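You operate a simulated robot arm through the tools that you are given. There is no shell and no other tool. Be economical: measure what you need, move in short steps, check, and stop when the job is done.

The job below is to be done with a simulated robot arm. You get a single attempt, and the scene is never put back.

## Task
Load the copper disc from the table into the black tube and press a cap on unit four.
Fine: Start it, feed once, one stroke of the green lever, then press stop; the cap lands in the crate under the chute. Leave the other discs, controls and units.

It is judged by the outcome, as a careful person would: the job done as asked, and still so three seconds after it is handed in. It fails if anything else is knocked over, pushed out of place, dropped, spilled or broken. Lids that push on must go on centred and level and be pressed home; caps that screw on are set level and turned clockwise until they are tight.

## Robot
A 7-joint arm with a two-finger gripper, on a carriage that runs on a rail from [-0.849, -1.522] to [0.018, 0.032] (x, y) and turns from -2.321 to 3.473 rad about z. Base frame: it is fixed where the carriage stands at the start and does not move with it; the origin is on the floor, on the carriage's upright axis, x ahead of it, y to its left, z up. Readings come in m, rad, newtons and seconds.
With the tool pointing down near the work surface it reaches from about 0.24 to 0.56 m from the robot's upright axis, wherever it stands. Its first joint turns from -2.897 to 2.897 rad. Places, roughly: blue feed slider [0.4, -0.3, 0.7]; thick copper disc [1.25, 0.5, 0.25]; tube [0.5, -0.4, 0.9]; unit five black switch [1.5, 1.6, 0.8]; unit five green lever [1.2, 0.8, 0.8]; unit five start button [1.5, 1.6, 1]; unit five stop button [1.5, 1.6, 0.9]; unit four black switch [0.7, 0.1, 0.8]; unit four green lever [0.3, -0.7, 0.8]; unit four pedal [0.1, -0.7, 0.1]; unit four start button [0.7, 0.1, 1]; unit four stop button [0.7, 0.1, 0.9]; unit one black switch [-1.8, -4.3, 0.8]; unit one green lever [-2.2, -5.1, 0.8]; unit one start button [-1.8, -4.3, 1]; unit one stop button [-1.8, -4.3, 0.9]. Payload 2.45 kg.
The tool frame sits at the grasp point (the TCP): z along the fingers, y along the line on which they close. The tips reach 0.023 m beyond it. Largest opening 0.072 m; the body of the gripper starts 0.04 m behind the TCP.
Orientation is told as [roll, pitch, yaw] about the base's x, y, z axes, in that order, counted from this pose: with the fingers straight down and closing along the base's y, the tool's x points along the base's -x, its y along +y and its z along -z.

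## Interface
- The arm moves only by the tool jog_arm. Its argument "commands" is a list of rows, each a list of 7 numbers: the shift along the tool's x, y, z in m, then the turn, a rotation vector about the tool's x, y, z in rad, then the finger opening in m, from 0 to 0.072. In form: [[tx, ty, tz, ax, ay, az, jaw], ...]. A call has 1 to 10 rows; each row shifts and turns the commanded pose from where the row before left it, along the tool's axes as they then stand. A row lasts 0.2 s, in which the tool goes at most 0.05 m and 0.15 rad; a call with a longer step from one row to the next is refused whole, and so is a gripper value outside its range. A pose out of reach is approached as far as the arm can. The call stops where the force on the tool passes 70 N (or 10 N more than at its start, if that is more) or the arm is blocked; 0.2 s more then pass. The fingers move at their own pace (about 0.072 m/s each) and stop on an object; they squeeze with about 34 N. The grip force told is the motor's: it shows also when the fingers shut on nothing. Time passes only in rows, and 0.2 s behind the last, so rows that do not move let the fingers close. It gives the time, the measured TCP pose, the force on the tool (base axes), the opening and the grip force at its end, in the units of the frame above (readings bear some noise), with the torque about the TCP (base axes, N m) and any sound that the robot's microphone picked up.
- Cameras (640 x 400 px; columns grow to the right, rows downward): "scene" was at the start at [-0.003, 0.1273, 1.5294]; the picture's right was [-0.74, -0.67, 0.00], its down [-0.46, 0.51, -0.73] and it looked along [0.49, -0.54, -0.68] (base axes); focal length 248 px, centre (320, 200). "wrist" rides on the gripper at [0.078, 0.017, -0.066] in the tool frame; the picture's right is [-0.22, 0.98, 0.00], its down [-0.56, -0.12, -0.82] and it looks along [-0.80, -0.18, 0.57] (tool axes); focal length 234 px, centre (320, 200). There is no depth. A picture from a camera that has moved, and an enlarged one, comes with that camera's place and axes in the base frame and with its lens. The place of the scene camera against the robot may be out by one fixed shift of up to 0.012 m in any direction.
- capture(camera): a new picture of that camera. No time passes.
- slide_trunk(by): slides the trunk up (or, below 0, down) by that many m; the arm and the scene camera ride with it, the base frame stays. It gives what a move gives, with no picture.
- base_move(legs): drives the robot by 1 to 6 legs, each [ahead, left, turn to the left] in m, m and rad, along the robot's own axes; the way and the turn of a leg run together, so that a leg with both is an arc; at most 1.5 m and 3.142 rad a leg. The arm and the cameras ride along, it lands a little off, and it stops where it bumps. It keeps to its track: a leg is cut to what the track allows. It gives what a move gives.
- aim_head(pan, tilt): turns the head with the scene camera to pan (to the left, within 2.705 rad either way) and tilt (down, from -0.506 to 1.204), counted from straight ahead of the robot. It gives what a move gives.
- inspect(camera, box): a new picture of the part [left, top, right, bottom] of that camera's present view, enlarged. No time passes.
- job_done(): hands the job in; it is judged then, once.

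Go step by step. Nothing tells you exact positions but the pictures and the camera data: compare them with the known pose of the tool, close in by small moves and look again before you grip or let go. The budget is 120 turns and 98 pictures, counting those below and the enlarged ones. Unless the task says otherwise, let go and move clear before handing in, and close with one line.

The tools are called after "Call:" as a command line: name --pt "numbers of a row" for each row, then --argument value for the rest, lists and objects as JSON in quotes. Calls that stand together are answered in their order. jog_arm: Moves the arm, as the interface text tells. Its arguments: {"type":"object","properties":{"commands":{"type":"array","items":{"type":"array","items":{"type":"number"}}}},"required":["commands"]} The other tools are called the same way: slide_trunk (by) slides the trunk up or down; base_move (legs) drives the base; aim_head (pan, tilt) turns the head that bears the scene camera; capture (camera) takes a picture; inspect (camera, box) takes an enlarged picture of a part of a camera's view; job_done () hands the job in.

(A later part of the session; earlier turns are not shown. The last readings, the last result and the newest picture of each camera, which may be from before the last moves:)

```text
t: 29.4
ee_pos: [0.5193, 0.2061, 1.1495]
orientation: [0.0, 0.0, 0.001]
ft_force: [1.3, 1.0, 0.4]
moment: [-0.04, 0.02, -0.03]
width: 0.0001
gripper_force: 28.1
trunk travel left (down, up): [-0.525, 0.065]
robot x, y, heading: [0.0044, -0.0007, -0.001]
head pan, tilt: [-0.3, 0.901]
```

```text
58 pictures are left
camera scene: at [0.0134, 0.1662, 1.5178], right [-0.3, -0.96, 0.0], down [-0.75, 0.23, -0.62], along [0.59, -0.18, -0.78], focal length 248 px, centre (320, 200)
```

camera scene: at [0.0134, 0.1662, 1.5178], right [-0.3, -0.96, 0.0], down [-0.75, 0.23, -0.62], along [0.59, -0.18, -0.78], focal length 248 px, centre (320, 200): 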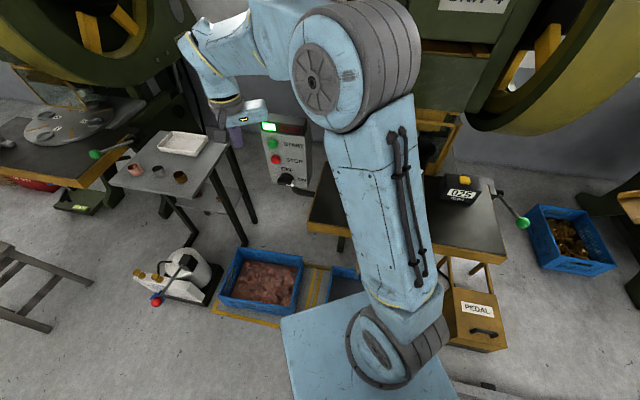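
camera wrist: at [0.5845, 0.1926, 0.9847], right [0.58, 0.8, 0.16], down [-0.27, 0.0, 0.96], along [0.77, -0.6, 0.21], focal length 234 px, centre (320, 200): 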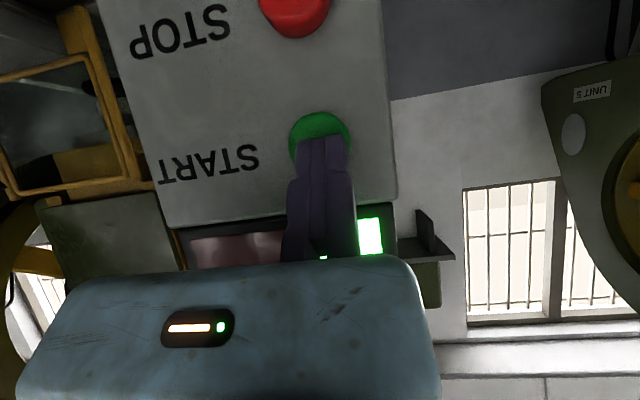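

The green lamp stays lit. Next I go above and in front of the blue slider.

Call:
jog_arm --pt "0.03 -0.035 0 0 0 0 0" --pt "0.03 -0.035 0 0 0 0 0" --pt "0.03 -0.035 0 0 0 0 0" --pt "0.03 -0.035 0 0 0 0 0" --pt "0.025 -0.04 0.01 0 0 0 0" --pt "0.02 -0.04 0.01 0 0 0 0" --pt "0.02 -0.04 0.01 0 0 0 0" --pt "0.02 -0.04 0.02 0 0 0 0" --pt "0.014 -0.04 0.02 0 0 0 0" --pt "0 -0.045 0.01 0 0 0 0"

Call:
jog_arm --pt "0 -0.04 0.02 0 0 0 0" --pt "0 -0.04 0.02 0 0 0 0" --pt "0 -0.041 0.02 0 0 0 0"

Call:
capture --camera "wrist"

Call:
capture --camera "scene"

```text
t: 31.6
ee_pos: [0.3, -0.18, 1.0687]
orientation: [-0.001, 0.0, 0.001]
ft_force: [-0.4, -0.5, 0.3]
moment: [0.0, -0.02, 0.03]
width: 0.0001
gripper_force: 28.3
trunk travel left (down, up): [-0.525, 0.065]
robot x, y, heading: [-0.0018, -0.0023, -0.001]
head pan, tilt: [-0.3, 0.901]
```

```text
t: 32.4
ee_pos: [0.3005, -0.3011, 1.0063]
orientation: [0.0, 0.001, 0.0]
ft_force: [0.7, 0.6, 0.2]
moment: [-0.01, 0.0, -0.01]
width: 0.0001
gripper_force: 28.4
trunk travel left (down, up): [-0.525, 0.065]
robot x, y, heading: [-0.0007, 0.0024, 0.003]
head pan, tilt: [-0.3, 0.901]
```

```text
57 pictures are left
camera wrist: at [0.2222, -0.2839, 1.0739], right [0.22, 0.98, 0.0], down [0.56, -0.12, 0.82], along [0.8, -0.18, -0.57], focal length 234 px, centre (320, 200)
```

wrist: 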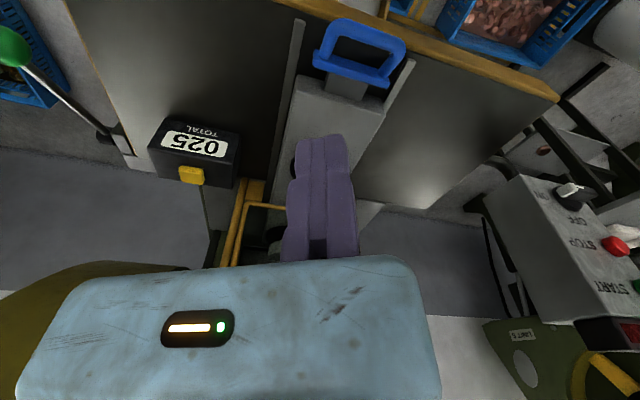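

```text
56 pictures are left
camera scene: at [0.0132, 0.1662, 1.5178], right [-0.3, -0.96, 0.0], down [-0.75, 0.23, -0.62], along [0.59, -0.18, -0.78], focal length 248 px, centre (320, 200)
```

scene: 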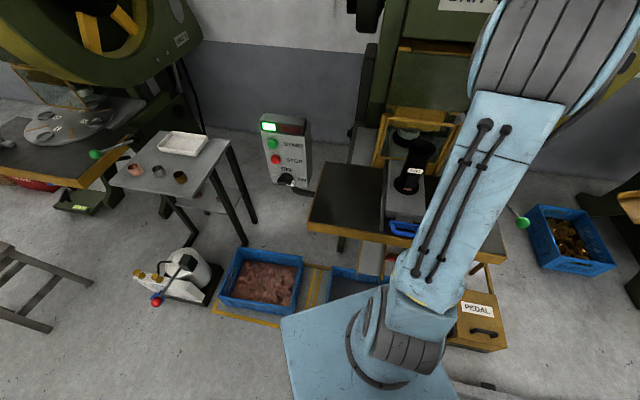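

Call:
inspect --camera "wrist" --box '[270, 0, 450, 112]'

Call:
inspect --camera "scene" --box '[360, 90, 456, 250]'

```text
3.56 times, centred on (360, 56) of wrist
camera zoom: at [0.2222, -0.2839, 1.0739], right [0.22, 0.98, 0.0], down [0.56, -0.12, 0.82], along [0.8, -0.18, -0.57], focal length 833 px, centre (178, 712)
```

zoom: 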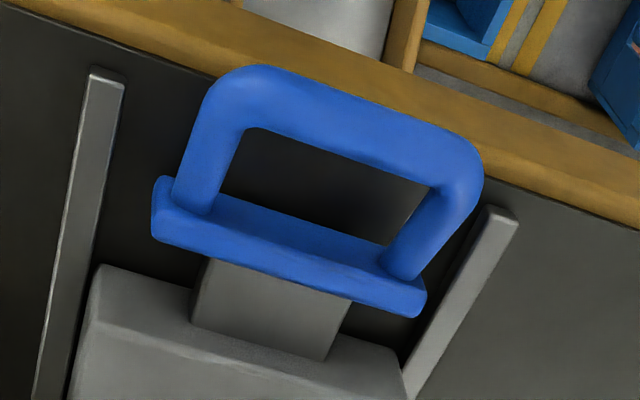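

```text
2.50 times, centred on (408, 170) of scene
camera zoom: at [0.0132, 0.1662, 1.5178], right [-0.3, -0.96, 0.0], down [-0.75, 0.23, -0.62], along [0.59, -0.18, -0.78], focal length 620 px, centre (100, 275)
```

zoom: 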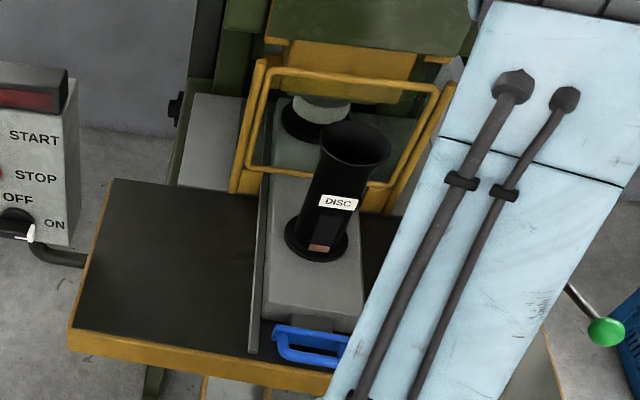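

The machine is turned about -29° in yaw, and the feed slider runs along f = (0.873, -0.487). The blue handle is a flat-lying loop near (0.367, -0.266, 0.745); I'll yaw the tool to match and come closer above it.

Call:
jog_arm --pt "0 0 0 0 0 0.127 0" --pt "0 0 0 0 0 0.127 0" --pt "0 0 0 0 0 0.127 0" --pt "0 0 0 0 0 0.128 0" --pt "-0.002 0.0159 0.034 0 0 0 0" --pt "-0.002 0.0159 0.034 0 0 0 0" --pt "-0.002 0.0159 0.034 0 0 0 0" --pt "-0.002 0.0159 0.034 0 0 0 0"

Call:
capture --camera "wrist"

Call:
inspect --camera "scene" --box '[360, 160, 456, 250]'

```text
t: 34.2
ee_pos: [0.336, -0.2493, 0.8701]
orientation: [0.001, 0.001, -0.51]
ft_force: [-0.4, -0.2, -0.7]
moment: [0.02, 0.01, 0.0]
width: 0.0
gripper_force: 28.7
trunk travel left (down, up): [-0.525, 0.065]
robot x, y, heading: [-0.0012, 0.0003, -0.002]
head pan, tilt: [-0.3, 0.901]
```

```text
53 pictures are left
camera wrist: at [0.2767, -0.1952, 0.9356], right [0.67, 0.75, 0.0], down [0.43, -0.38, 0.82], along [0.61, -0.55, -0.57], focal length 234 px, centre (320, 200)
```

wrist: 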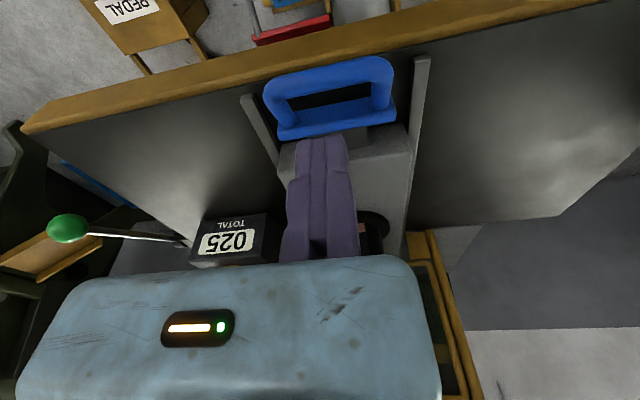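

```text
4.44 times, centred on (408, 205) of scene
camera zoom: at [0.0132, 0.1663, 1.5178], right [-0.3, -0.96, 0.0], down [-0.75, 0.23, -0.62], along [0.59, -0.18, -0.78], focal length 1101 px, centre (-71, 178)
```

zoom: 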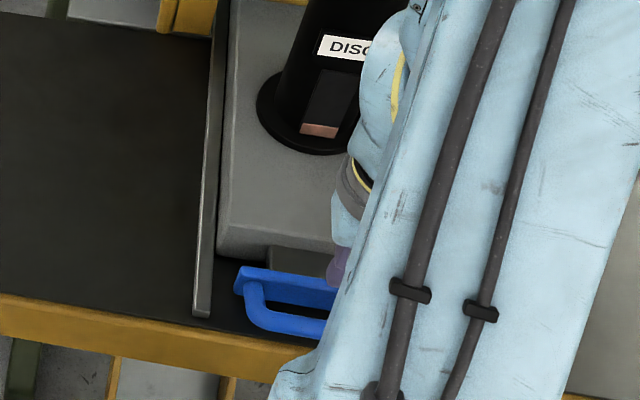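

Call:
inspect --camera "wrist" --box '[240, 40, 430, 160]'

```text
3.33 times, centred on (335, 100) of wrist
camera zoom: at [0.2767, -0.1952, 0.9356], right [0.67, 0.75, 0.0], down [0.43, -0.38, 0.82], along [0.61, -0.55, -0.57], focal length 781 px, centre (270, 533)
```

zoom: 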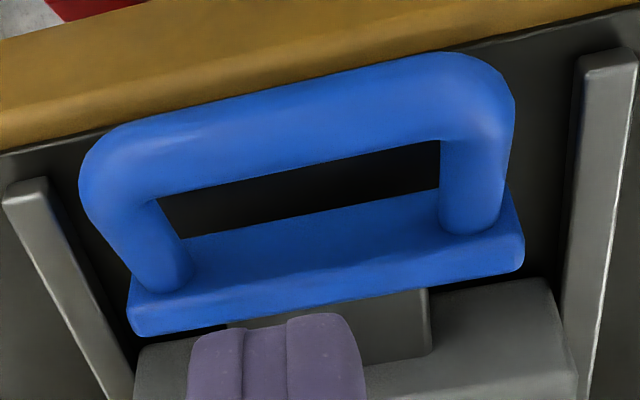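

The loop opening is about 26 mm deep (f from 0.439 to 0.4655, z 0.755). I'll place the closed fingertips over it at (0.368, -0.267) and check before lowering.

Call:
jog_arm --pt "-0.0185 0 0.02 0 0 0 0" --pt "-0.0185 0 0.02 0 0 0 0" --pt "0 0 0.018 0 0 0 0"

Call:
inspect --camera "wrist" --box '[200, 60, 440, 210]'

Call:
inspect --camera "scene" --box '[360, 180, 440, 240]'

```text
t: 35.0
ee_pos: [0.3707, -0.2677, 0.8127]
orientation: [0.001, -0.001, -0.51]
ft_force: [-0.3, 0.6, 0.3]
moment: [-0.03, -0.01, 0.01]
width: 0.0002
gripper_force: 28.4
trunk travel left (down, up): [-0.525, 0.065]
robot x, y, heading: [-0.0025, 0.004, -0.002]
head pan, tilt: [-0.3, 0.901]
```

```text
2.67 times, centred on (320, 135) of wrist
camera zoom: at [0.3104, -0.2142, 0.8793], right [0.67, 0.75, 0.0], down [0.43, -0.38, 0.82], along [0.61, -0.55, -0.57], focal length 624 px, centre (320, 373)
```

zoom: 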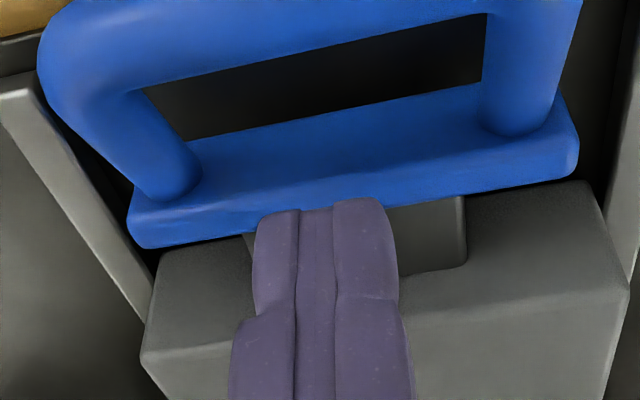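

```text
6.67 times, centred on (400, 210) of scene
camera zoom: at [0.0136, 0.1661, 1.5178], right [-0.3, -0.96, 0.0], down [-0.75, 0.23, -0.62], along [0.59, -0.18, -0.78], focal length 1652 px, centre (-213, 133)
```

zoom: 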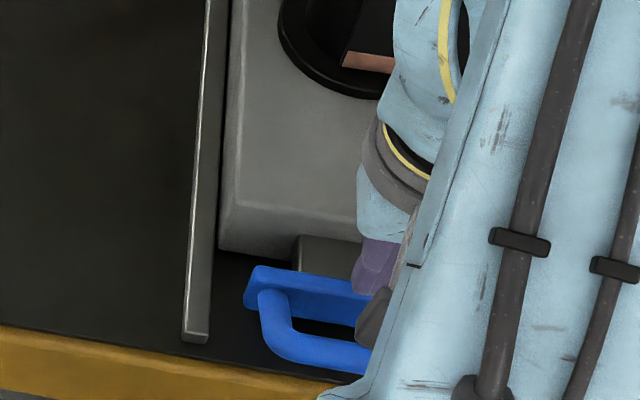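

Alignment is within a couple of mm. I'll nudge back 2 mm and lower the tips into the loop in small steps.

Call:
jog_arm --pt "0.002 0 0.01 0 0 0 0" --pt "0 0 0.01 0 0 0 0" --pt "0 0 0.01 0 0 0 0" --pt "0 0 0.01 0 0 0 0" --pt "0 0 0.006 0 0 0 0"

Call:
inspect --camera "wrist" --box '[200, 60, 440, 210]'

```text
t: 36.2
ee_pos: [0.3678, -0.2656, 0.7674]
orientation: [-0.002, 0.001, -0.51]
ft_force: [-0.1, 1.0, -0.4]
moment: [-0.03, 0.0, -0.01]
width: 0.0
gripper_force: 28.5
trunk travel left (down, up): [-0.525, 0.065]
robot x, y, heading: [0.0006, 0.0011, -0.002]
head pan, tilt: [-0.3, 0.901]
```

```text
2.67 times, centred on (320, 135) of wrist
camera zoom: at [0.309, -0.2122, 0.8344], right [0.67, 0.75, 0.0], down [0.43, -0.38, 0.82], along [0.61, -0.55, -0.57], focal length 624 px, centre (320, 373)
```

zoom: 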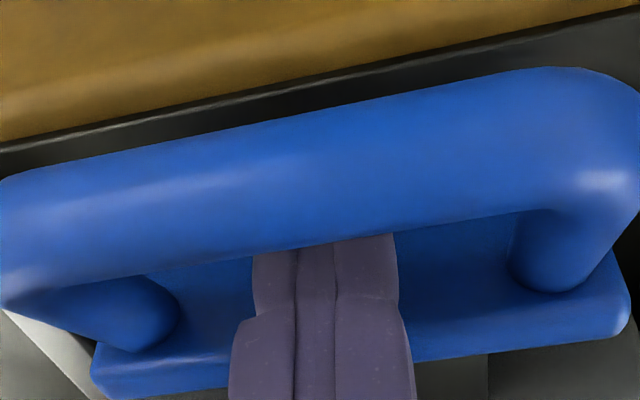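

The tips are in the loop with no contact. I'll try a gentle pull toward the robot and watch force and motion.

Call:
jog_arm --pt "0.006 0 0 0 0 0 0" --pt "0.006 0 0 0 0 0 0" --pt "0.006 0 0 0 0 0 0" --pt "0.006 0 0 0 0 0 0"

Call:
capture --camera "wrist"

```text
t: 37.2
ee_pos: [0.3485, -0.254, 0.7684]
orientation: [0.0, 0.001, -0.509]
ft_force: [1.6, -1.3, 0.1]
moment: [-0.02, 0.01, 0.04]
width: 0.0
gripper_force: 28.5
trunk travel left (down, up): [-0.525, 0.065]
robot x, y, heading: [0.0002, -0.0014, 0.001]
head pan, tilt: [-0.3, 0.901]
```

```text
47 pictures are left
camera wrist: at [0.2883, -0.1999, 0.8347], right [0.66, 0.75, 0.0], down [0.43, -0.38, 0.82], along [0.61, -0.54, -0.57], focal length 234 px, centre (320, 200)
```

wrist: 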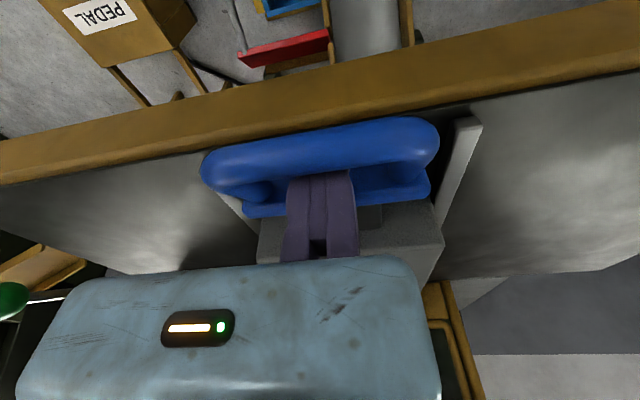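

The slider follows with only about 2 N. I'll keep pulling in moderate steps.

Call:
jog_arm --pt "0.01 0 0 0 0 0 0" --pt "0.01 0 0 0 0 0 0" --pt "0.01 0 0 0 0 0 0" --pt "0.01 0 0 0 0 0 0"

Call:
capture --camera "wrist"

```text
t: 38.2
ee_pos: [0.3129, -0.2349, 0.7683]
orientation: [0.0, -0.001, -0.51]
ft_force: [1.5, -1.7, 1.8]
moment: [-0.02, 0.03, 0.02]
width: 0.0
gripper_force: 28.6
trunk travel left (down, up): [-0.525, 0.065]
robot x, y, heading: [-0.001, 0.0017, -0.002]
head pan, tilt: [-0.3, 0.901]
```

```text
46 pictures are left
camera wrist: at [0.2529, -0.1818, 0.8341], right [0.67, 0.75, 0.0], down [0.43, -0.38, 0.82], along [0.61, -0.55, -0.57], focal length 234 px, centre (320, 200)
```

wrist: 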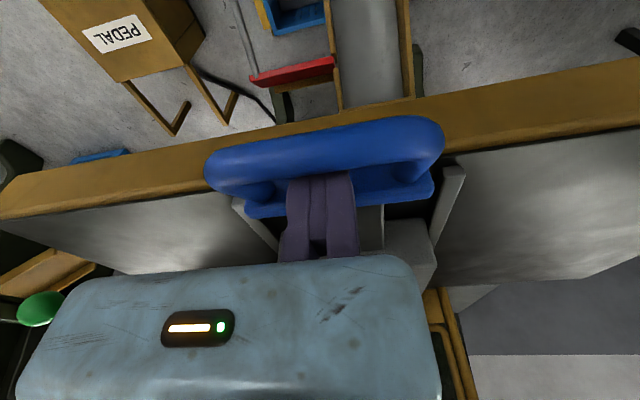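

Call:
jog_arm --pt "0.01 0 0 0 0 0 0" --pt "0.01 0 0 0 0 0 0" --pt "0.01 0 0 0 0 0 0" --pt "0.01 0 0 0 0 0 0"

Call:
inspect --camera "scene" --box '[360, 140, 456, 260]'

```text
t: 39.4
ee_pos: [0.2882, -0.2214, 0.7695]
orientation: [-0.005, -0.034, -0.499]
ft_force: [10.4, -5.5, 16.9]
moment: [0.21, 0.08, -0.04]
width: 0.006
gripper_force: 28.6
trunk travel left (down, up): [-0.525, 0.065]
robot x, y, heading: [-0.0011, -0.0001, 0.002]
head pan, tilt: [-0.3, 0.901]
stopped in row 4: the force on the tool passed its limit at 73 N (the readings are from after the stop); the commanded pose is now the measured one
```

```text
3.33 times, centred on (408, 200) of scene
camera zoom: at [0.0138, 0.1662, 1.5179], right [-0.29, -0.96, 0.0], down [-0.75, 0.23, -0.62], along [0.59, -0.18, -0.78], focal length 826 px, centre (27, 200)
```

zoom: 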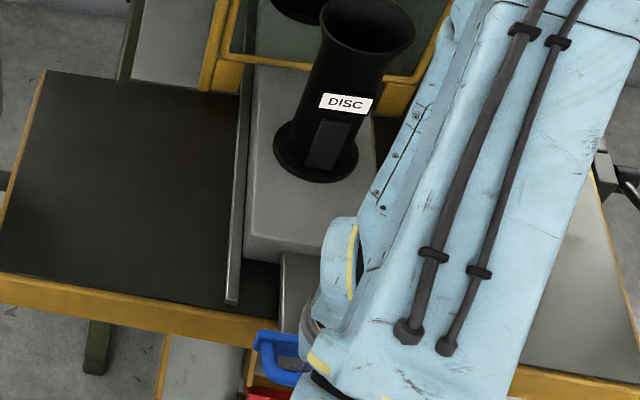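

The slider hit its outer stop (about 85 mm travel), and the window is now dark, so the disc has dropped. I'll straighten the tool and push the slider back in.

Call:
jog_arm --pt "-0.006 0 0 0 0.034 0 0" --pt "-0.01 0 0 0 0 0.01 0" --pt "-0.012 0 0 0 0 0 0" --pt "-0.012 0 0 0 0 0 0" --pt "-0.012 0 0 0 0 0 0" --pt "-0.012 0 0 0 0 0 0"

Call:
capture --camera "wrist"

```text
t: 40.8
ee_pos: [0.343, -0.2508, 0.7679]
orientation: [-0.003, 0.007, -0.51]
ft_force: [-1.9, 1.3, -0.5]
moment: [0.04, 0.0, 0.05]
width: 0.0
gripper_force: 28.1
trunk travel left (down, up): [-0.525, 0.065]
robot x, y, heading: [-0.0001, -0.0039, -0.0]
head pan, tilt: [-0.3, 0.901]
```

```text
44 pictures are left
camera wrist: at [0.2837, -0.197, 0.8355], right [0.67, 0.75, -0.01], down [0.43, -0.38, 0.82], along [0.61, -0.55, -0.58], focal length 234 px, centre (320, 200)
```

wrist: 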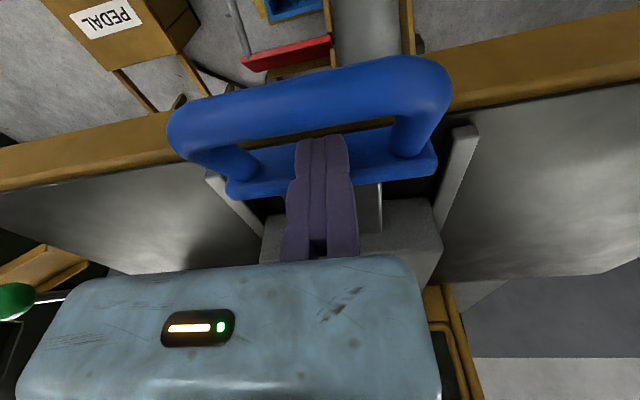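

It is moving in with about 2 N. I'll continue to the inner end.

Call:
jog_arm --pt "-0.01 0 0 0 0 0 0" --pt "-0.01 0 0 0 0 0 0" --pt "-0.01 0 0 0 0 0 0" --pt "-0.005 0 0 0 0 0 0" --pt "-0.003 0 0 0 0 0 0"

Call:
inspect --camera "scene" --box '[360, 140, 456, 260]'

```text
t: 42.0
ee_pos: [0.376, -0.269, 0.7683]
orientation: [-0.003, 0.007, -0.511]
ft_force: [-7.1, 0.9, 2.1]
moment: [0.01, 0.06, 0.02]
width: 0.006
gripper_force: 28.3
trunk travel left (down, up): [-0.525, 0.065]
robot x, y, heading: [0.001, -0.0013, -0.002]
head pan, tilt: [-0.3, 0.901]
```

```text
3.33 times, centred on (408, 200) of scene
camera zoom: at [0.0129, 0.1664, 1.5177], right [-0.3, -0.96, 0.0], down [-0.75, 0.23, -0.62], along [0.59, -0.18, -0.78], focal length 826 px, centre (27, 200)
```

zoom: 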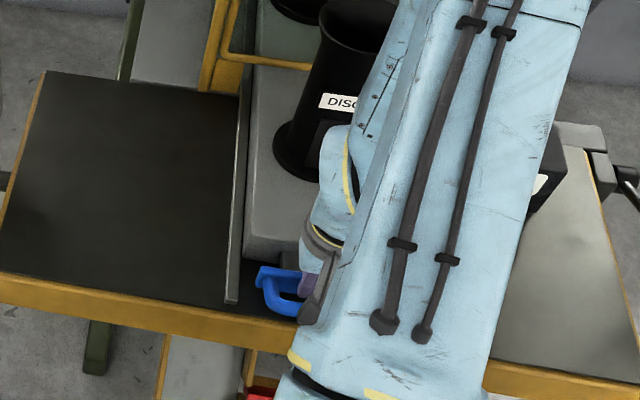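

It's at the inner stop (7 N resisting). A small extra push for certainty, then recentre and lift out.

Call:
jog_arm --pt "-0.004 0 0 0 0 0 0" --pt "-0.004 0 0 0 0 0 0"

```text
t: 42.6
ee_pos: [0.3768, -0.2703, 0.7683]
orientation: [-0.002, 0.015, -0.515]
ft_force: [-46.8, 20.9, 6.5]
moment: [-0.12, 0.49, 0.15]
width: 0.006
gripper_force: 28.0
trunk travel left (down, up): [-0.525, 0.065]
robot x, y, heading: [0.004, -0.0003, 0.002]
head pan, tilt: [-0.3, 0.901]
```

Call:
jog_arm --pt "0.008 0 0 0 0 0 0" --pt "0.006 0 0 0 -0.01 0 0" --pt "0 0 0 0 0 0 0" --pt "0 0 -0.01 0 0 0 0" --pt "0 0 -0.02 0 0 0 0" --pt "0 0 -0.03 0 0 0 0" --pt "0 0 -0.04 0 0 0 0" --pt "0.01 0 -0.045 0 0 0 0" --pt "0.01 0 -0.045 0 0 0 0"

Call:
capture --camera "wrist"

Call:
capture --camera "scene"

```text
t: 44.6
ee_pos: [0.3533, -0.2557, 0.9584]
orientation: [-0.002, -0.002, -0.509]
ft_force: [0.2, -0.2, 0.1]
moment: [0.03, -0.01, 0.02]
width: 0.0
gripper_force: 28.7
trunk travel left (down, up): [-0.525, 0.065]
robot x, y, heading: [-0.0026, 0.0032, 0.0]
head pan, tilt: [-0.3, 0.901]
```

```text
42 pictures are left
camera wrist: at [0.2932, -0.202, 1.0238], right [0.67, 0.75, 0.0], down [0.43, -0.38, 0.82], along [0.61, -0.55, -0.57], focal length 234 px, centre (320, 200)
```

wrist: 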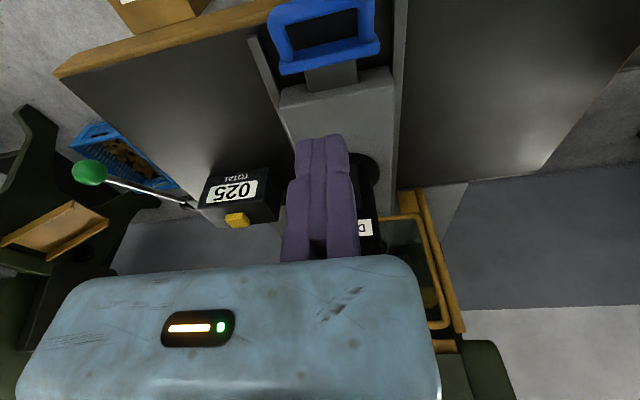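

```text
41 pictures are left
camera scene: at [0.0136, 0.1662, 1.5177], right [-0.29, -0.96, 0.0], down [-0.75, 0.23, -0.62], along [0.59, -0.18, -0.78], focal length 248 px, centre (320, 200)
```

scene: 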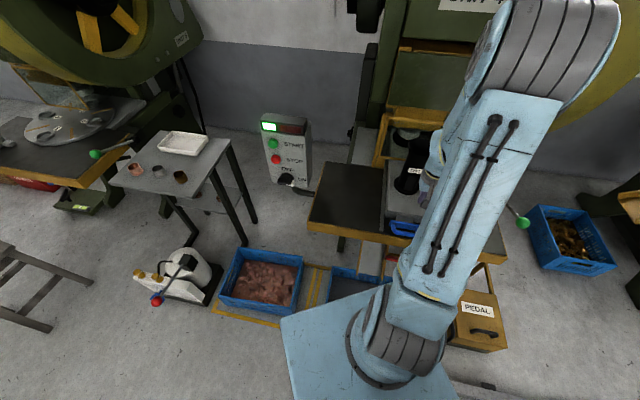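

The slider is fully back in. The green lever ball is off to the right, so I'll raise the arm, pull in, and drive the carriage along the rail toward it.

Call:
jog_arm --pt "0.01 0 -0.045 0 0 0 0" --pt "0.01 0 -0.045 0 0 0 0" --pt "0.01 0 -0.045 0 0 0 0"

Call:
base_move --legs '[[-0.219, -0.393, 0]]'

Call:
capture --camera "wrist"

Call:
capture --camera "scene"

```text
t: 45.4
ee_pos: [0.3283, -0.2405, 1.0955]
orientation: [-0.003, -0.002, -0.511]
ft_force: [0.5, -0.6, 0.0]
moment: [0.0, 0.04, -0.03]
width: 0.0
gripper_force: 28.2
trunk travel left (down, up): [-0.525, 0.065]
robot x, y, heading: [0.0017, 0.0034, 0.003]
head pan, tilt: [-0.3, 0.901]
```

```text
t: 48.1
ee_pos: [0.1126, -0.6294, 1.0955]
orientation: [-0.002, -0.004, -0.504]
ft_force: [-0.1, 0.4, 0.1]
moment: [0.04, 0.01, 0.0]
width: 0.0002
gripper_force: 28.4
trunk travel left (down, up): [-0.525, 0.065]
robot x, y, heading: [-0.2195, -0.3888, 0.003]
head pan, tilt: [-0.3, 0.901]
```

```text
40 pictures are left
camera wrist: at [0.0519, -0.5752, 1.1616], right [0.66, 0.75, 0.0], down [0.43, -0.38, 0.82], along [0.61, -0.55, -0.57], focal length 234 px, centre (320, 200)
```

wrist: 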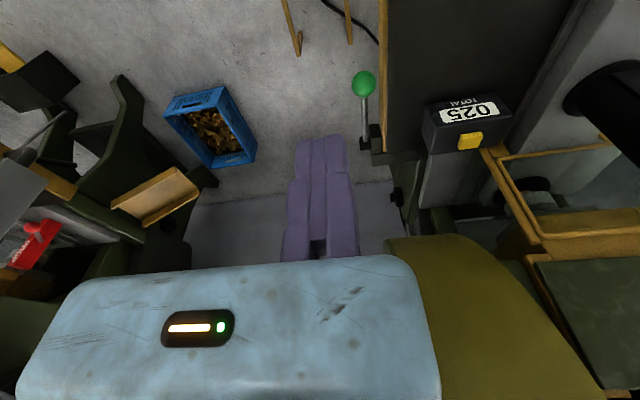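

```text
39 pictures are left
camera scene: at [-0.2037, -0.2223, 1.5178], right [-0.29, -0.96, 0.0], down [-0.75, 0.23, -0.62], along [0.59, -0.18, -0.78], focal length 248 px, centre (320, 200)
```

scene: 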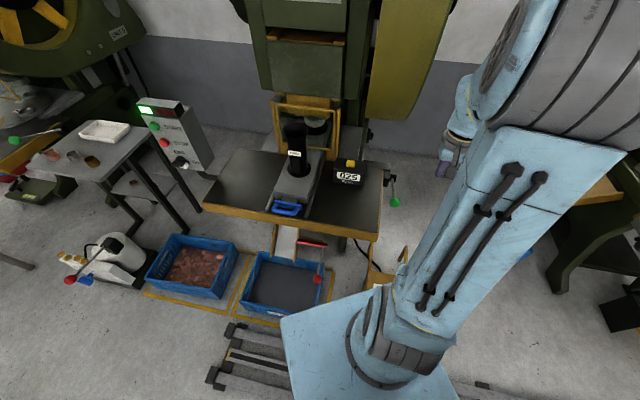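

Now the lever is in view, and there's a red rod with a red ball by the chute and crate. I'll zoom in on both.

Call:
inspect --camera "scene" --box '[230, 210, 360, 330]'

Call:
inspect --camera "scene" --box '[260, 90, 420, 215]'

Call:
inspect --camera "wrist" --box '[320, 50, 480, 200]'

```text
3.33 times, centred on (295, 270) of scene
camera zoom: at [-0.2037, -0.2223, 1.5178], right [-0.29, -0.96, 0.0], down [-0.75, 0.23, -0.62], along [0.59, -0.18, -0.78], focal length 826 px, centre (403, -33)
```

zoom: 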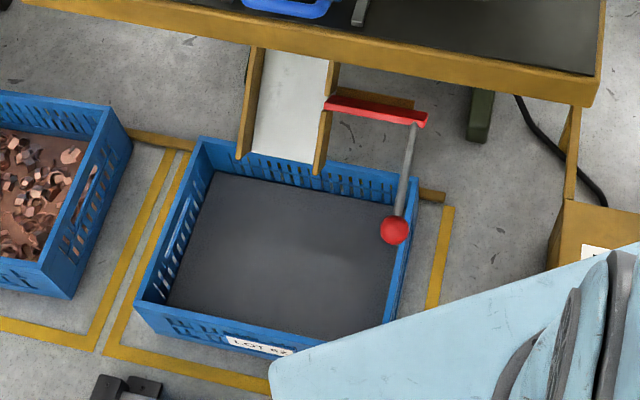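

```text
3.20 times, centred on (340, 152) of scene
camera zoom: at [-0.2037, -0.2223, 1.5178], right [-0.29, -0.96, 0.0], down [-0.75, 0.23, -0.62], along [0.59, -0.18, -0.78], focal length 793 px, centre (256, 352)
```

zoom: 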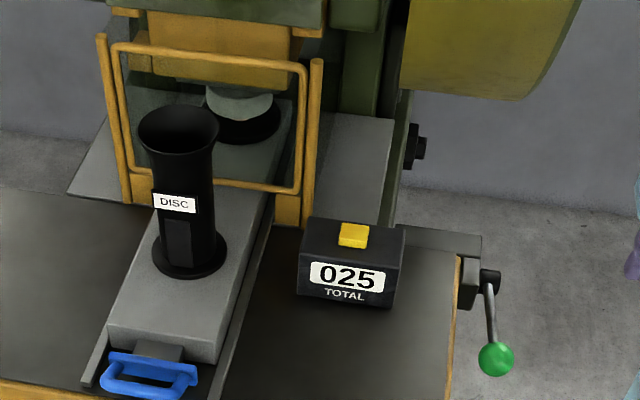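

```text
2.67 times, centred on (400, 125) of wrist
camera zoom: at [0.0519, -0.5752, 1.1616], right [0.66, 0.75, 0.0], down [0.43, -0.38, 0.82], along [0.61, -0.55, -0.57], focal length 624 px, centre (107, 400)
```

zoom: 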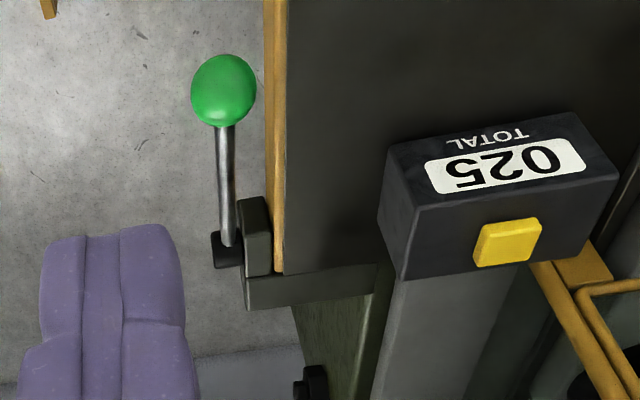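

The chute gate is swung aside and the crate is under the chute. The green ball is near (0.254, -0.66, 0.78) on a rod 0.207 m long pivoting at (0.423, -0.758, 0.71), just beside the table edge. I'll turn the tool 90° so its narrow side faces the table, and come over the ball.

Call:
jog_arm --pt "0 0 0 0 0 -0.148 0" --pt "0 0 0 0 0 -0.148 0" --pt "0 0 0 0 0 -0.148 0" --pt "0 0 0 0 0 -0.148 0" --pt "0 0 0 0 0 -0.148 0" --pt "0 0 0 0 0 -0.148 0" --pt "0 0 0 0 0 -0.148 0" --pt "0 0 0 0 0 -0.148 0" --pt "0 0 0 0 0 -0.148 0" --pt "0 0 0 0 0 -0.148 0"

Call:
jog_arm --pt "0 0 0 0 0 -0.091 0" --pt "-0.0065 -0.0233 0.0388 0 0 0 0" --pt "-0.0065 -0.0233 0.0388 0 0 0 0" --pt "-0.0065 -0.0233 0.0388 0 0 0 0" --pt "-0.0065 -0.0233 0.0388 0 0 0 0" --pt "-0.0065 -0.0233 0.0388 0 0 0 0"

Call:
capture --camera "wrist"

Call:
capture --camera "scene"

```text
t: 50.3
ee_pos: [0.1125, -0.6294, 1.0957]
orientation: [-0.003, 0.003, 0.975]
ft_force: [0.4, -0.1, 1.1]
moment: [0.01, 0.01, -0.01]
width: 0.0003
gripper_force: 28.2
trunk travel left (down, up): [-0.525, 0.065]
robot x, y, heading: [-0.2182, -0.3904, 0.006]
head pan, tilt: [-0.3, 0.901]
```

```text
t: 51.7
ee_pos: [0.2313, -0.6543, 0.9027]
orientation: [-0.003, 0.003, 1.063]
ft_force: [-0.4, -0.1, -0.2]
moment: [-0.03, 0.0, -0.01]
width: 0.0003
gripper_force: 28.0
trunk travel left (down, up): [-0.525, 0.065]
robot x, y, heading: [-0.2179, -0.3891, 0.002]
head pan, tilt: [-0.3, 0.901]
```

```text
35 pictures are left
camera wrist: at [0.1778, -0.7139, 0.969], right [-0.75, 0.66, 0.0], down [0.38, 0.43, 0.82], along [0.54, 0.61, -0.58], focal length 234 px, centre (320, 200)
```

wrist: 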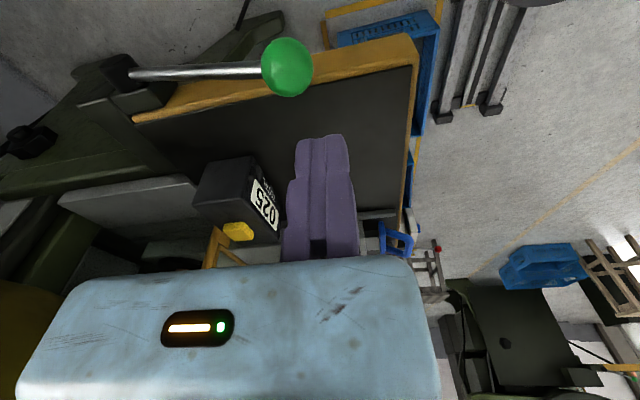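

```text
34 pictures are left
camera scene: at [-0.204, -0.2221, 1.5178], right [-0.29, -0.96, 0.0], down [-0.75, 0.23, -0.62], along [0.59, -0.18, -0.78], focal length 248 px, centre (320, 200)
```

scene: 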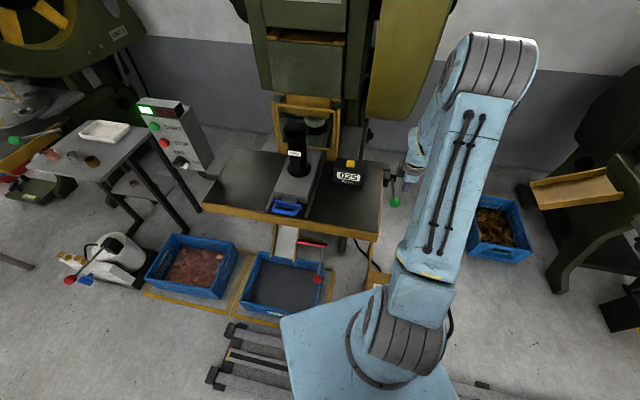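

The ball is confirmed at (0.255, -0.662, 0.78). I'll bring the tips to just above it, then push down along the lever's arc.

Call:
jog_arm --pt "-0.001 -0.0125 0.035 0 0 0 0" --pt "-0.001 -0.0115 0.03 0 0 0 0"

Call:
capture --camera "wrist"

Call:
inspect --camera "scene" --box '[330, 130, 450, 230]'

```text
t: 52.3
ee_pos: [0.2503, -0.6679, 0.8354]
orientation: [-0.003, 0.004, 1.062]
ft_force: [-0.7, -1.4, 0.5]
moment: [0.02, -0.04, 0.0]
width: 0.0
gripper_force: 27.7
trunk travel left (down, up): [-0.525, 0.065]
robot x, y, heading: [-0.2151, -0.3885, -0.001]
head pan, tilt: [-0.3, 0.901]
```

```text
33 pictures are left
camera wrist: at [0.1971, -0.7255, 0.9031], right [-0.75, 0.66, 0.0], down [0.38, 0.43, 0.82], along [0.54, 0.61, -0.58], focal length 234 px, centre (320, 200)
```

wrist: 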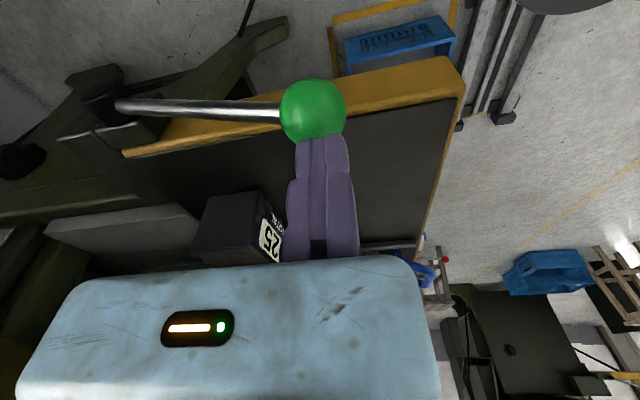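

```text
4.00 times, centred on (390, 180) of scene
camera zoom: at [-0.2038, -0.2222, 1.5178], right [-0.29, -0.96, 0.0], down [-0.75, 0.23, -0.62], along [0.59, -0.18, -0.78], focal length 991 px, centre (40, 280)
```

zoom: 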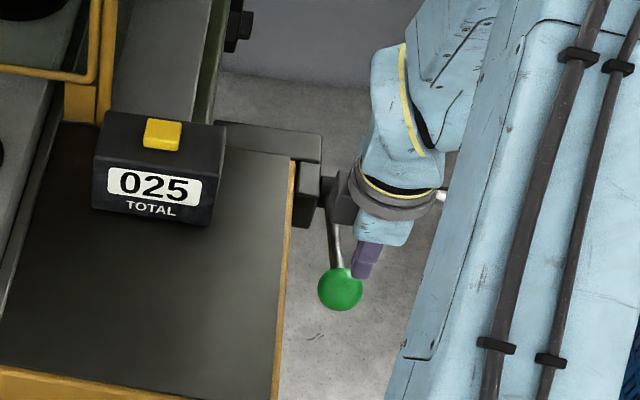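

The tips are right over the ball. I'll push down along the arc, the first 20 degrees.

Call:
jog_arm --pt "0 0 0.011 0 0 0 0" --pt "0 0.004 0.018 0 0 0 0" --pt "0 0.004 0.017 0 0 0 0" --pt "0 0.003 0.018 0 0 0 0" --pt "0 0 0.018 0 0 0 0"

Call:
capture --camera "wrist"

```text
t: 53.5
ee_pos: [0.2406, -0.6636, 0.7646]
orientation: [-0.015, 0.005, 1.059]
ft_force: [-22.3, 13.7, 54.7]
moment: [0.69, 0.21, 0.02]
width: 0.0063
gripper_force: 28.9
trunk travel left (down, up): [-0.525, 0.065]
robot x, y, heading: [-0.2198, -0.3863, 0.004]
head pan, tilt: [-0.3, 0.901]
stopped in row 5: the force on the tool passed its limit at 78 N (the readings are from after the stop); the commanded pose is now the measured one
```

```text
31 pictures are left
camera wrist: at [0.1864, -0.7214, 0.8308], right [-0.74, 0.67, -0.02], down [0.38, 0.44, 0.82], along [0.55, 0.6, -0.58], focal length 234 px, centre (320, 200)
```

wrist: 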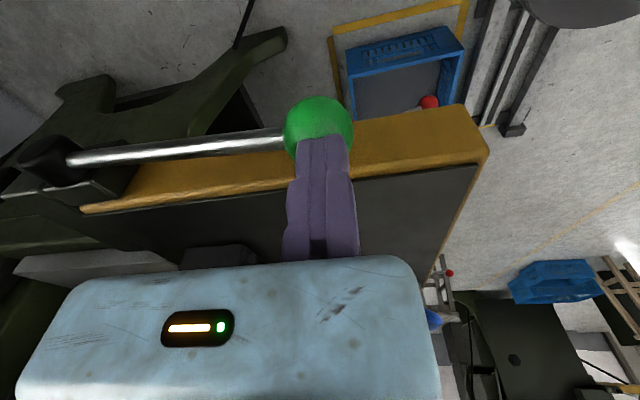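

The force limit stopped me after about 6 cm of lever travel. I'll check the press state and lever in the scene view.

Call:
inspect --camera "scene" --box '[240, 80, 440, 220]'

Call:
jog_arm --pt "0 0 0 0 0 0 0"

```text
2.86 times, centred on (340, 150) of scene
camera zoom: at [-0.209, -0.2192, 1.5183], right [-0.29, -0.96, 0.0], down [-0.75, 0.23, -0.62], along [0.6, -0.18, -0.78], focal length 708 px, centre (263, 343)
```

zoom: 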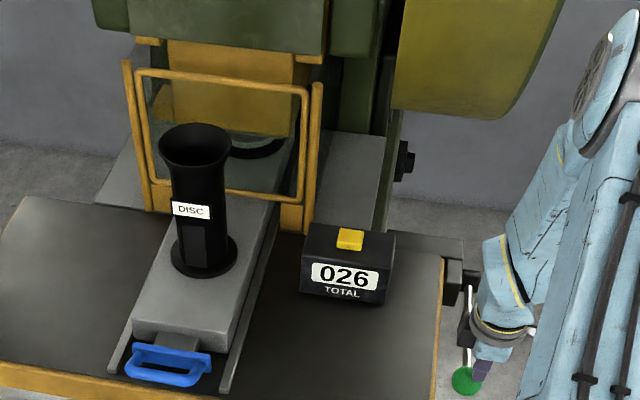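

```text
t: 53.9
ee_pos: [0.2417, -0.6635, 0.7638]
orientation: [-0.013, 0.007, 1.057]
ft_force: [-17.6, 9.7, 45.1]
moment: [0.56, 0.22, -0.04]
width: 0.0059
gripper_force: 28.5
trunk travel left (down, up): [-0.525, 0.065]
robot x, y, heading: [-0.2179, -0.3883, 0.001]
head pan, tilt: [-0.3, 0.901]
stopped in row 1: the force on the tool passed its limit at 72 N (the readings are from after the stop); the commanded pose is now the measured one
```

The counter reads 026 and the ram is down: the stroke is made. I'll let the lever return by lifting along the arc and move clear.

Call:
jog_arm --pt "0 0 -0.018 0 0 0 0" --pt "0 -0.002 -0.018 0 0 0 0" --pt "0 -0.004 -0.018 0 0 0 0" --pt "0 -0.004 -0.02 0 0 0 0" --pt "0 0 -0.03 0 0 0 0" --pt "0 0 -0.04 0 0 0 0" --pt "0 0.01 -0.045 0 0 0 0" --pt "0 0.02 -0.04 0 0 0 0" --pt "0 0.02 -0.04 0 0 0 0"

Call:
capture --camera "scene"

Call:
inspect --camera "scene" --box '[240, 80, 440, 220]'

Call:
inspect --camera "scene" --box '[220, 210, 350, 320]'

```text
t: 55.9
ee_pos: [0.2058, -0.6417, 1.0283]
orientation: [-0.01, 0.005, 1.059]
ft_force: [0.4, 0.5, -0.6]
moment: [-0.02, -0.04, -0.03]
width: 0.0
gripper_force: 28.3
trunk travel left (down, up): [-0.525, 0.065]
robot x, y, heading: [-0.2152, -0.3897, 0.011]
head pan, tilt: [-0.3, 0.901]
```

```text
29 pictures are left
camera scene: at [-0.2036, -0.2223, 1.5177], right [-0.29, -0.96, 0.0], down [-0.75, 0.23, -0.62], along [0.59, -0.18, -0.78], focal length 248 px, centre (320, 200)
```

scene: 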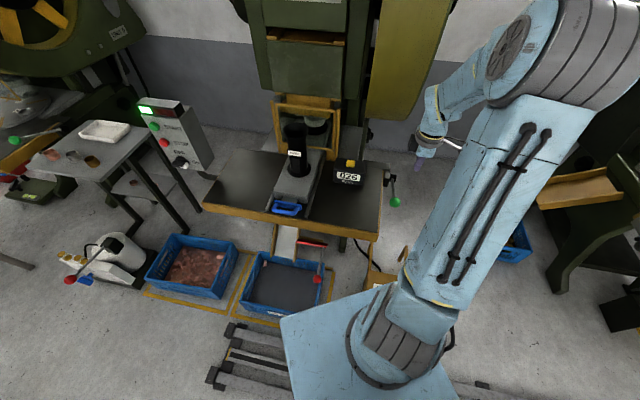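

```text
2.86 times, centred on (340, 150) of scene
camera zoom: at [-0.2036, -0.2223, 1.5177], right [-0.29, -0.96, 0.0], down [-0.75, 0.23, -0.62], along [0.59, -0.18, -0.78], focal length 708 px, centre (263, 343)
```

zoom: 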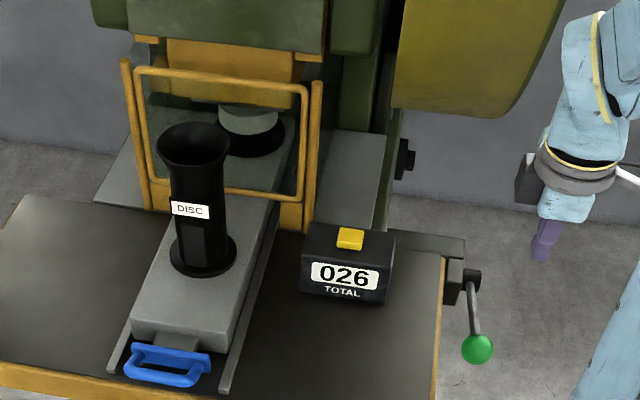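

```text
3.64 times, centred on (285, 265) of scene
camera zoom: at [-0.2036, -0.2223, 1.5177], right [-0.29, -0.96, 0.0], down [-0.75, 0.23, -0.62], along [0.59, -0.18, -0.78], focal length 901 px, centre (447, -36)
```

zoom: 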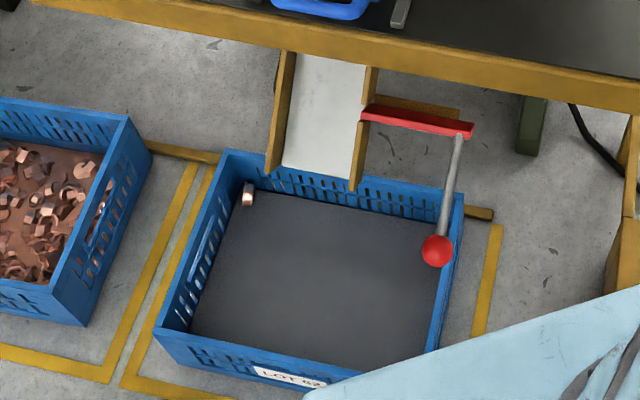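

The ram and lever are back up and a copper cap lies in the crate under the chute. Now only STOP remains: I'll turn the tool back, drive the carriage home and press it.

Call:
jog_arm --pt "0 0.02 -0.03 0 0 0.148 0" --pt "0 0.02 -0.03 0 0 0.148 0" --pt "0 0 -0.03 0 0 0.148 0" --pt "0 0 -0.03 0 0 0.148 0" --pt "0 0 -0.02 0 0 0.148 0" --pt "0 0 0 0 0 0.148 0" --pt "0 0 0 0 0 0.148 0" --pt "0 0 0 0 0 0.148 0" --pt "0 0 0 0 0 0.148 0" --pt "0 0 0 0 0 0.148 0"

Call:
base_move --legs '[[0.219, 0.393, 0]]'

```text
t: 58.1
ee_pos: [0.1739, -0.6178, 1.1691]
orientation: [-0.007, -0.009, -0.424]
ft_force: [-0.5, -0.3, -0.3]
moment: [-0.01, -0.01, 0.01]
width: 0.0
gripper_force: 28.6
trunk travel left (down, up): [-0.525, 0.065]
robot x, y, heading: [-0.2167, -0.3892, 0.001]
head pan, tilt: [-0.3, 0.901]
```

```text
t: 60.8
ee_pos: [0.3902, -0.2303, 1.1691]
orientation: [-0.007, -0.008, -0.422]
ft_force: [0.1, -0.2, 0.1]
moment: [0.0, -0.01, 0.0]
width: 0.0
gripper_force: 27.9
trunk travel left (down, up): [-0.525, 0.065]
robot x, y, heading: [-0.0022, 0.0036, 0.006]
head pan, tilt: [-0.3, 0.901]
```

Call:
jog_arm --pt "0 0 0 0 0 0.06 0" --pt "0.0147 0.04 -0.0033 0 0 0 0" --pt "0.0147 0.04 -0.0033 0 0 0 0" --pt "0.0147 0.04 -0.0033 0 0 0 0" --pt "0.0147 0.04 -0.0033 0 0 0 0" --pt "0.0147 0.04 -0.0033 0 0 0 0" --pt "0.0147 0.04 -0.0033 0 0 0 0" --pt "0.0147 0.04 -0.0033 0 0 0 0" --pt "0.0147 0.04 -0.0033 0 0 0 0" --pt "0.0147 0.04 -0.0033 0 0 0 0"

Call:
jog_arm --pt "0 0 0 0 -0.14 0 0" --pt "0 0 0 0 -0.14 0 0" --pt "0 0 0 0 -0.14 0 0" --pt "0 0 0 0 -0.14 0 0" --pt "0 0 0 0 -0.14 0 0" --pt "0 0 0 0 -0.14 0 0" --pt "0 0 0 0 0 0 0"

```text
t: 63.0
ee_pos: [0.4374, 0.1509, 1.1941]
orientation: [-0.007, -0.013, -0.479]
ft_force: [-0.1, -0.2, 0.3]
moment: [-0.02, -0.04, 0.04]
width: 0.0
gripper_force: 28.1
trunk travel left (down, up): [-0.525, 0.065]
robot x, y, heading: [-0.0015, -0.0001, -0.001]
head pan, tilt: [-0.3, 0.901]
```

```text
t: 64.6
ee_pos: [0.4371, 0.1502, 1.1963]
orientation: [-0.009, -0.853, -0.474]
ft_force: [0.5, 0.4, 0.5]
moment: [-0.01, 0.01, -0.02]
width: 0.0
gripper_force: 28.5
trunk travel left (down, up): [-0.525, 0.065]
robot x, y, heading: [0.0028, -0.0011, 0.006]
head pan, tilt: [-0.3, 0.901]
```

Call:
jog_arm --pt "0.0123 0.011 0.0374 0 0 0 0" --pt "0.0123 0.011 0.0374 0 0 0 0" --pt "0.0123 0.011 0.0374 0 0 0 0" --pt "0.0123 0.011 0.0374 0 0 0 0" --pt "0.0123 0.011 0.0374 0 0 0 0" --pt "0.0123 0.011 0.0374 0 0 0 0" --pt "0.0123 0.011 0.0374 0 0 0 0" --pt "0.0123 0.011 0.0374 0 0 0 0"

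Call:
capture --camera "wrist"

Call:
capture --camera "scene"

```text
t: 66.4
ee_pos: [0.6203, 0.1541, 0.9216]
orientation: [-0.008, -0.85, -0.472]
ft_force: [-0.3, 0.4, -0.4]
moment: [0.02, -0.02, 0.0]
width: 0.0
gripper_force: 28.4
trunk travel left (down, up): [-0.525, 0.065]
robot x, y, heading: [-0.0006, -0.001, 0.01]
head pan, tilt: [-0.3, 0.901]
```

```text
26 pictures are left
camera wrist: at [0.5384, 0.216, 0.9081], right [0.58, 0.8, 0.16], down [-0.27, 0.01, 0.96], along [0.77, -0.6, 0.22], focal length 234 px, centre (320, 200)
```

wrist: 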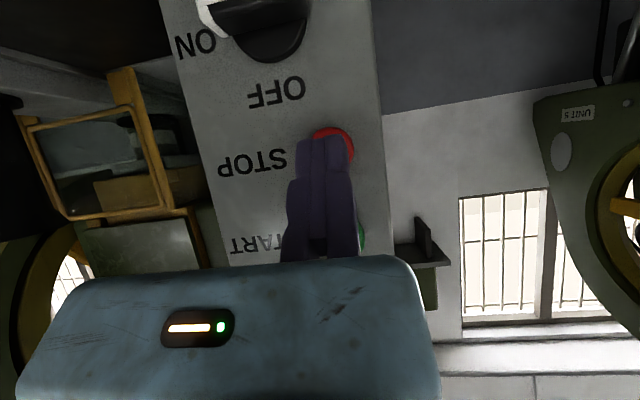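

```text
25 pictures are left
camera scene: at [0.0124, 0.1661, 1.5178], right [-0.29, -0.96, 0.0], down [-0.75, 0.23, -0.62], along [0.59, -0.18, -0.78], focal length 248 px, centre (320, 200)
```

scene: 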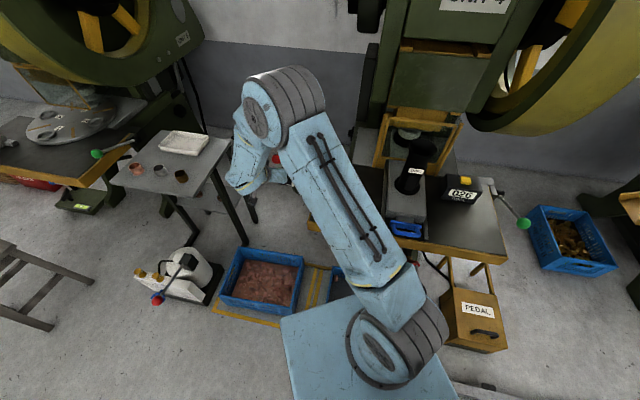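

STOP lies dead ahead of the tips at (0.688, 0.119, 0.910). I'll advance along the normal and press it.

Call:
jog_arm --pt "-0.0079 0 0.009 0 0 0 0" --pt "-0.0079 0 0.009 0 0 0 0" --pt "-0.0079 0 0.009 0 0 0 0" --pt "-0.0039 0 0.0045 0 0 0 0" --pt "-0.0039 0 0.0045 0 0 0 0" --pt "-0.0026 0 0.003 0 0 0 0"

Call:
capture --camera "wrist"

```text
t: 67.8
ee_pos: [0.665, 0.1284, 0.9244]
orientation: [-0.011, -0.85, -0.471]
ft_force: [-8.4, 2.7, 2.2]
moment: [0.0, 0.03, -0.01]
width: 0.0061
gripper_force: 28.5
trunk travel left (down, up): [-0.525, 0.065]
robot x, y, heading: [-0.0019, 0.0017, 0.002]
head pan, tilt: [-0.3, 0.901]
heard: click
```

```text
24 pictures are left
camera wrist: at [0.5832, 0.1915, 0.9102], right [0.58, 0.8, 0.16], down [-0.27, 0.01, 0.96], along [0.77, -0.6, 0.22], focal length 234 px, centre (320, 200)
```

wrist: 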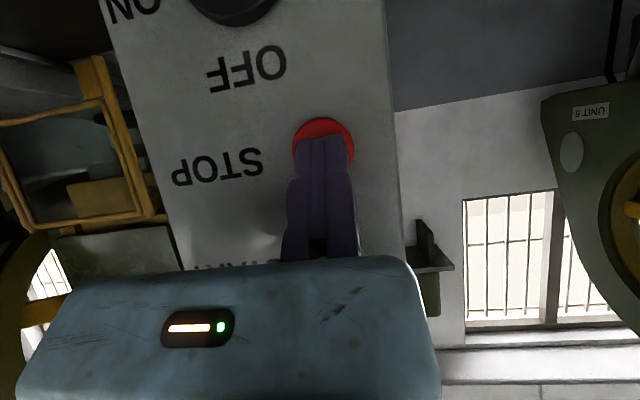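

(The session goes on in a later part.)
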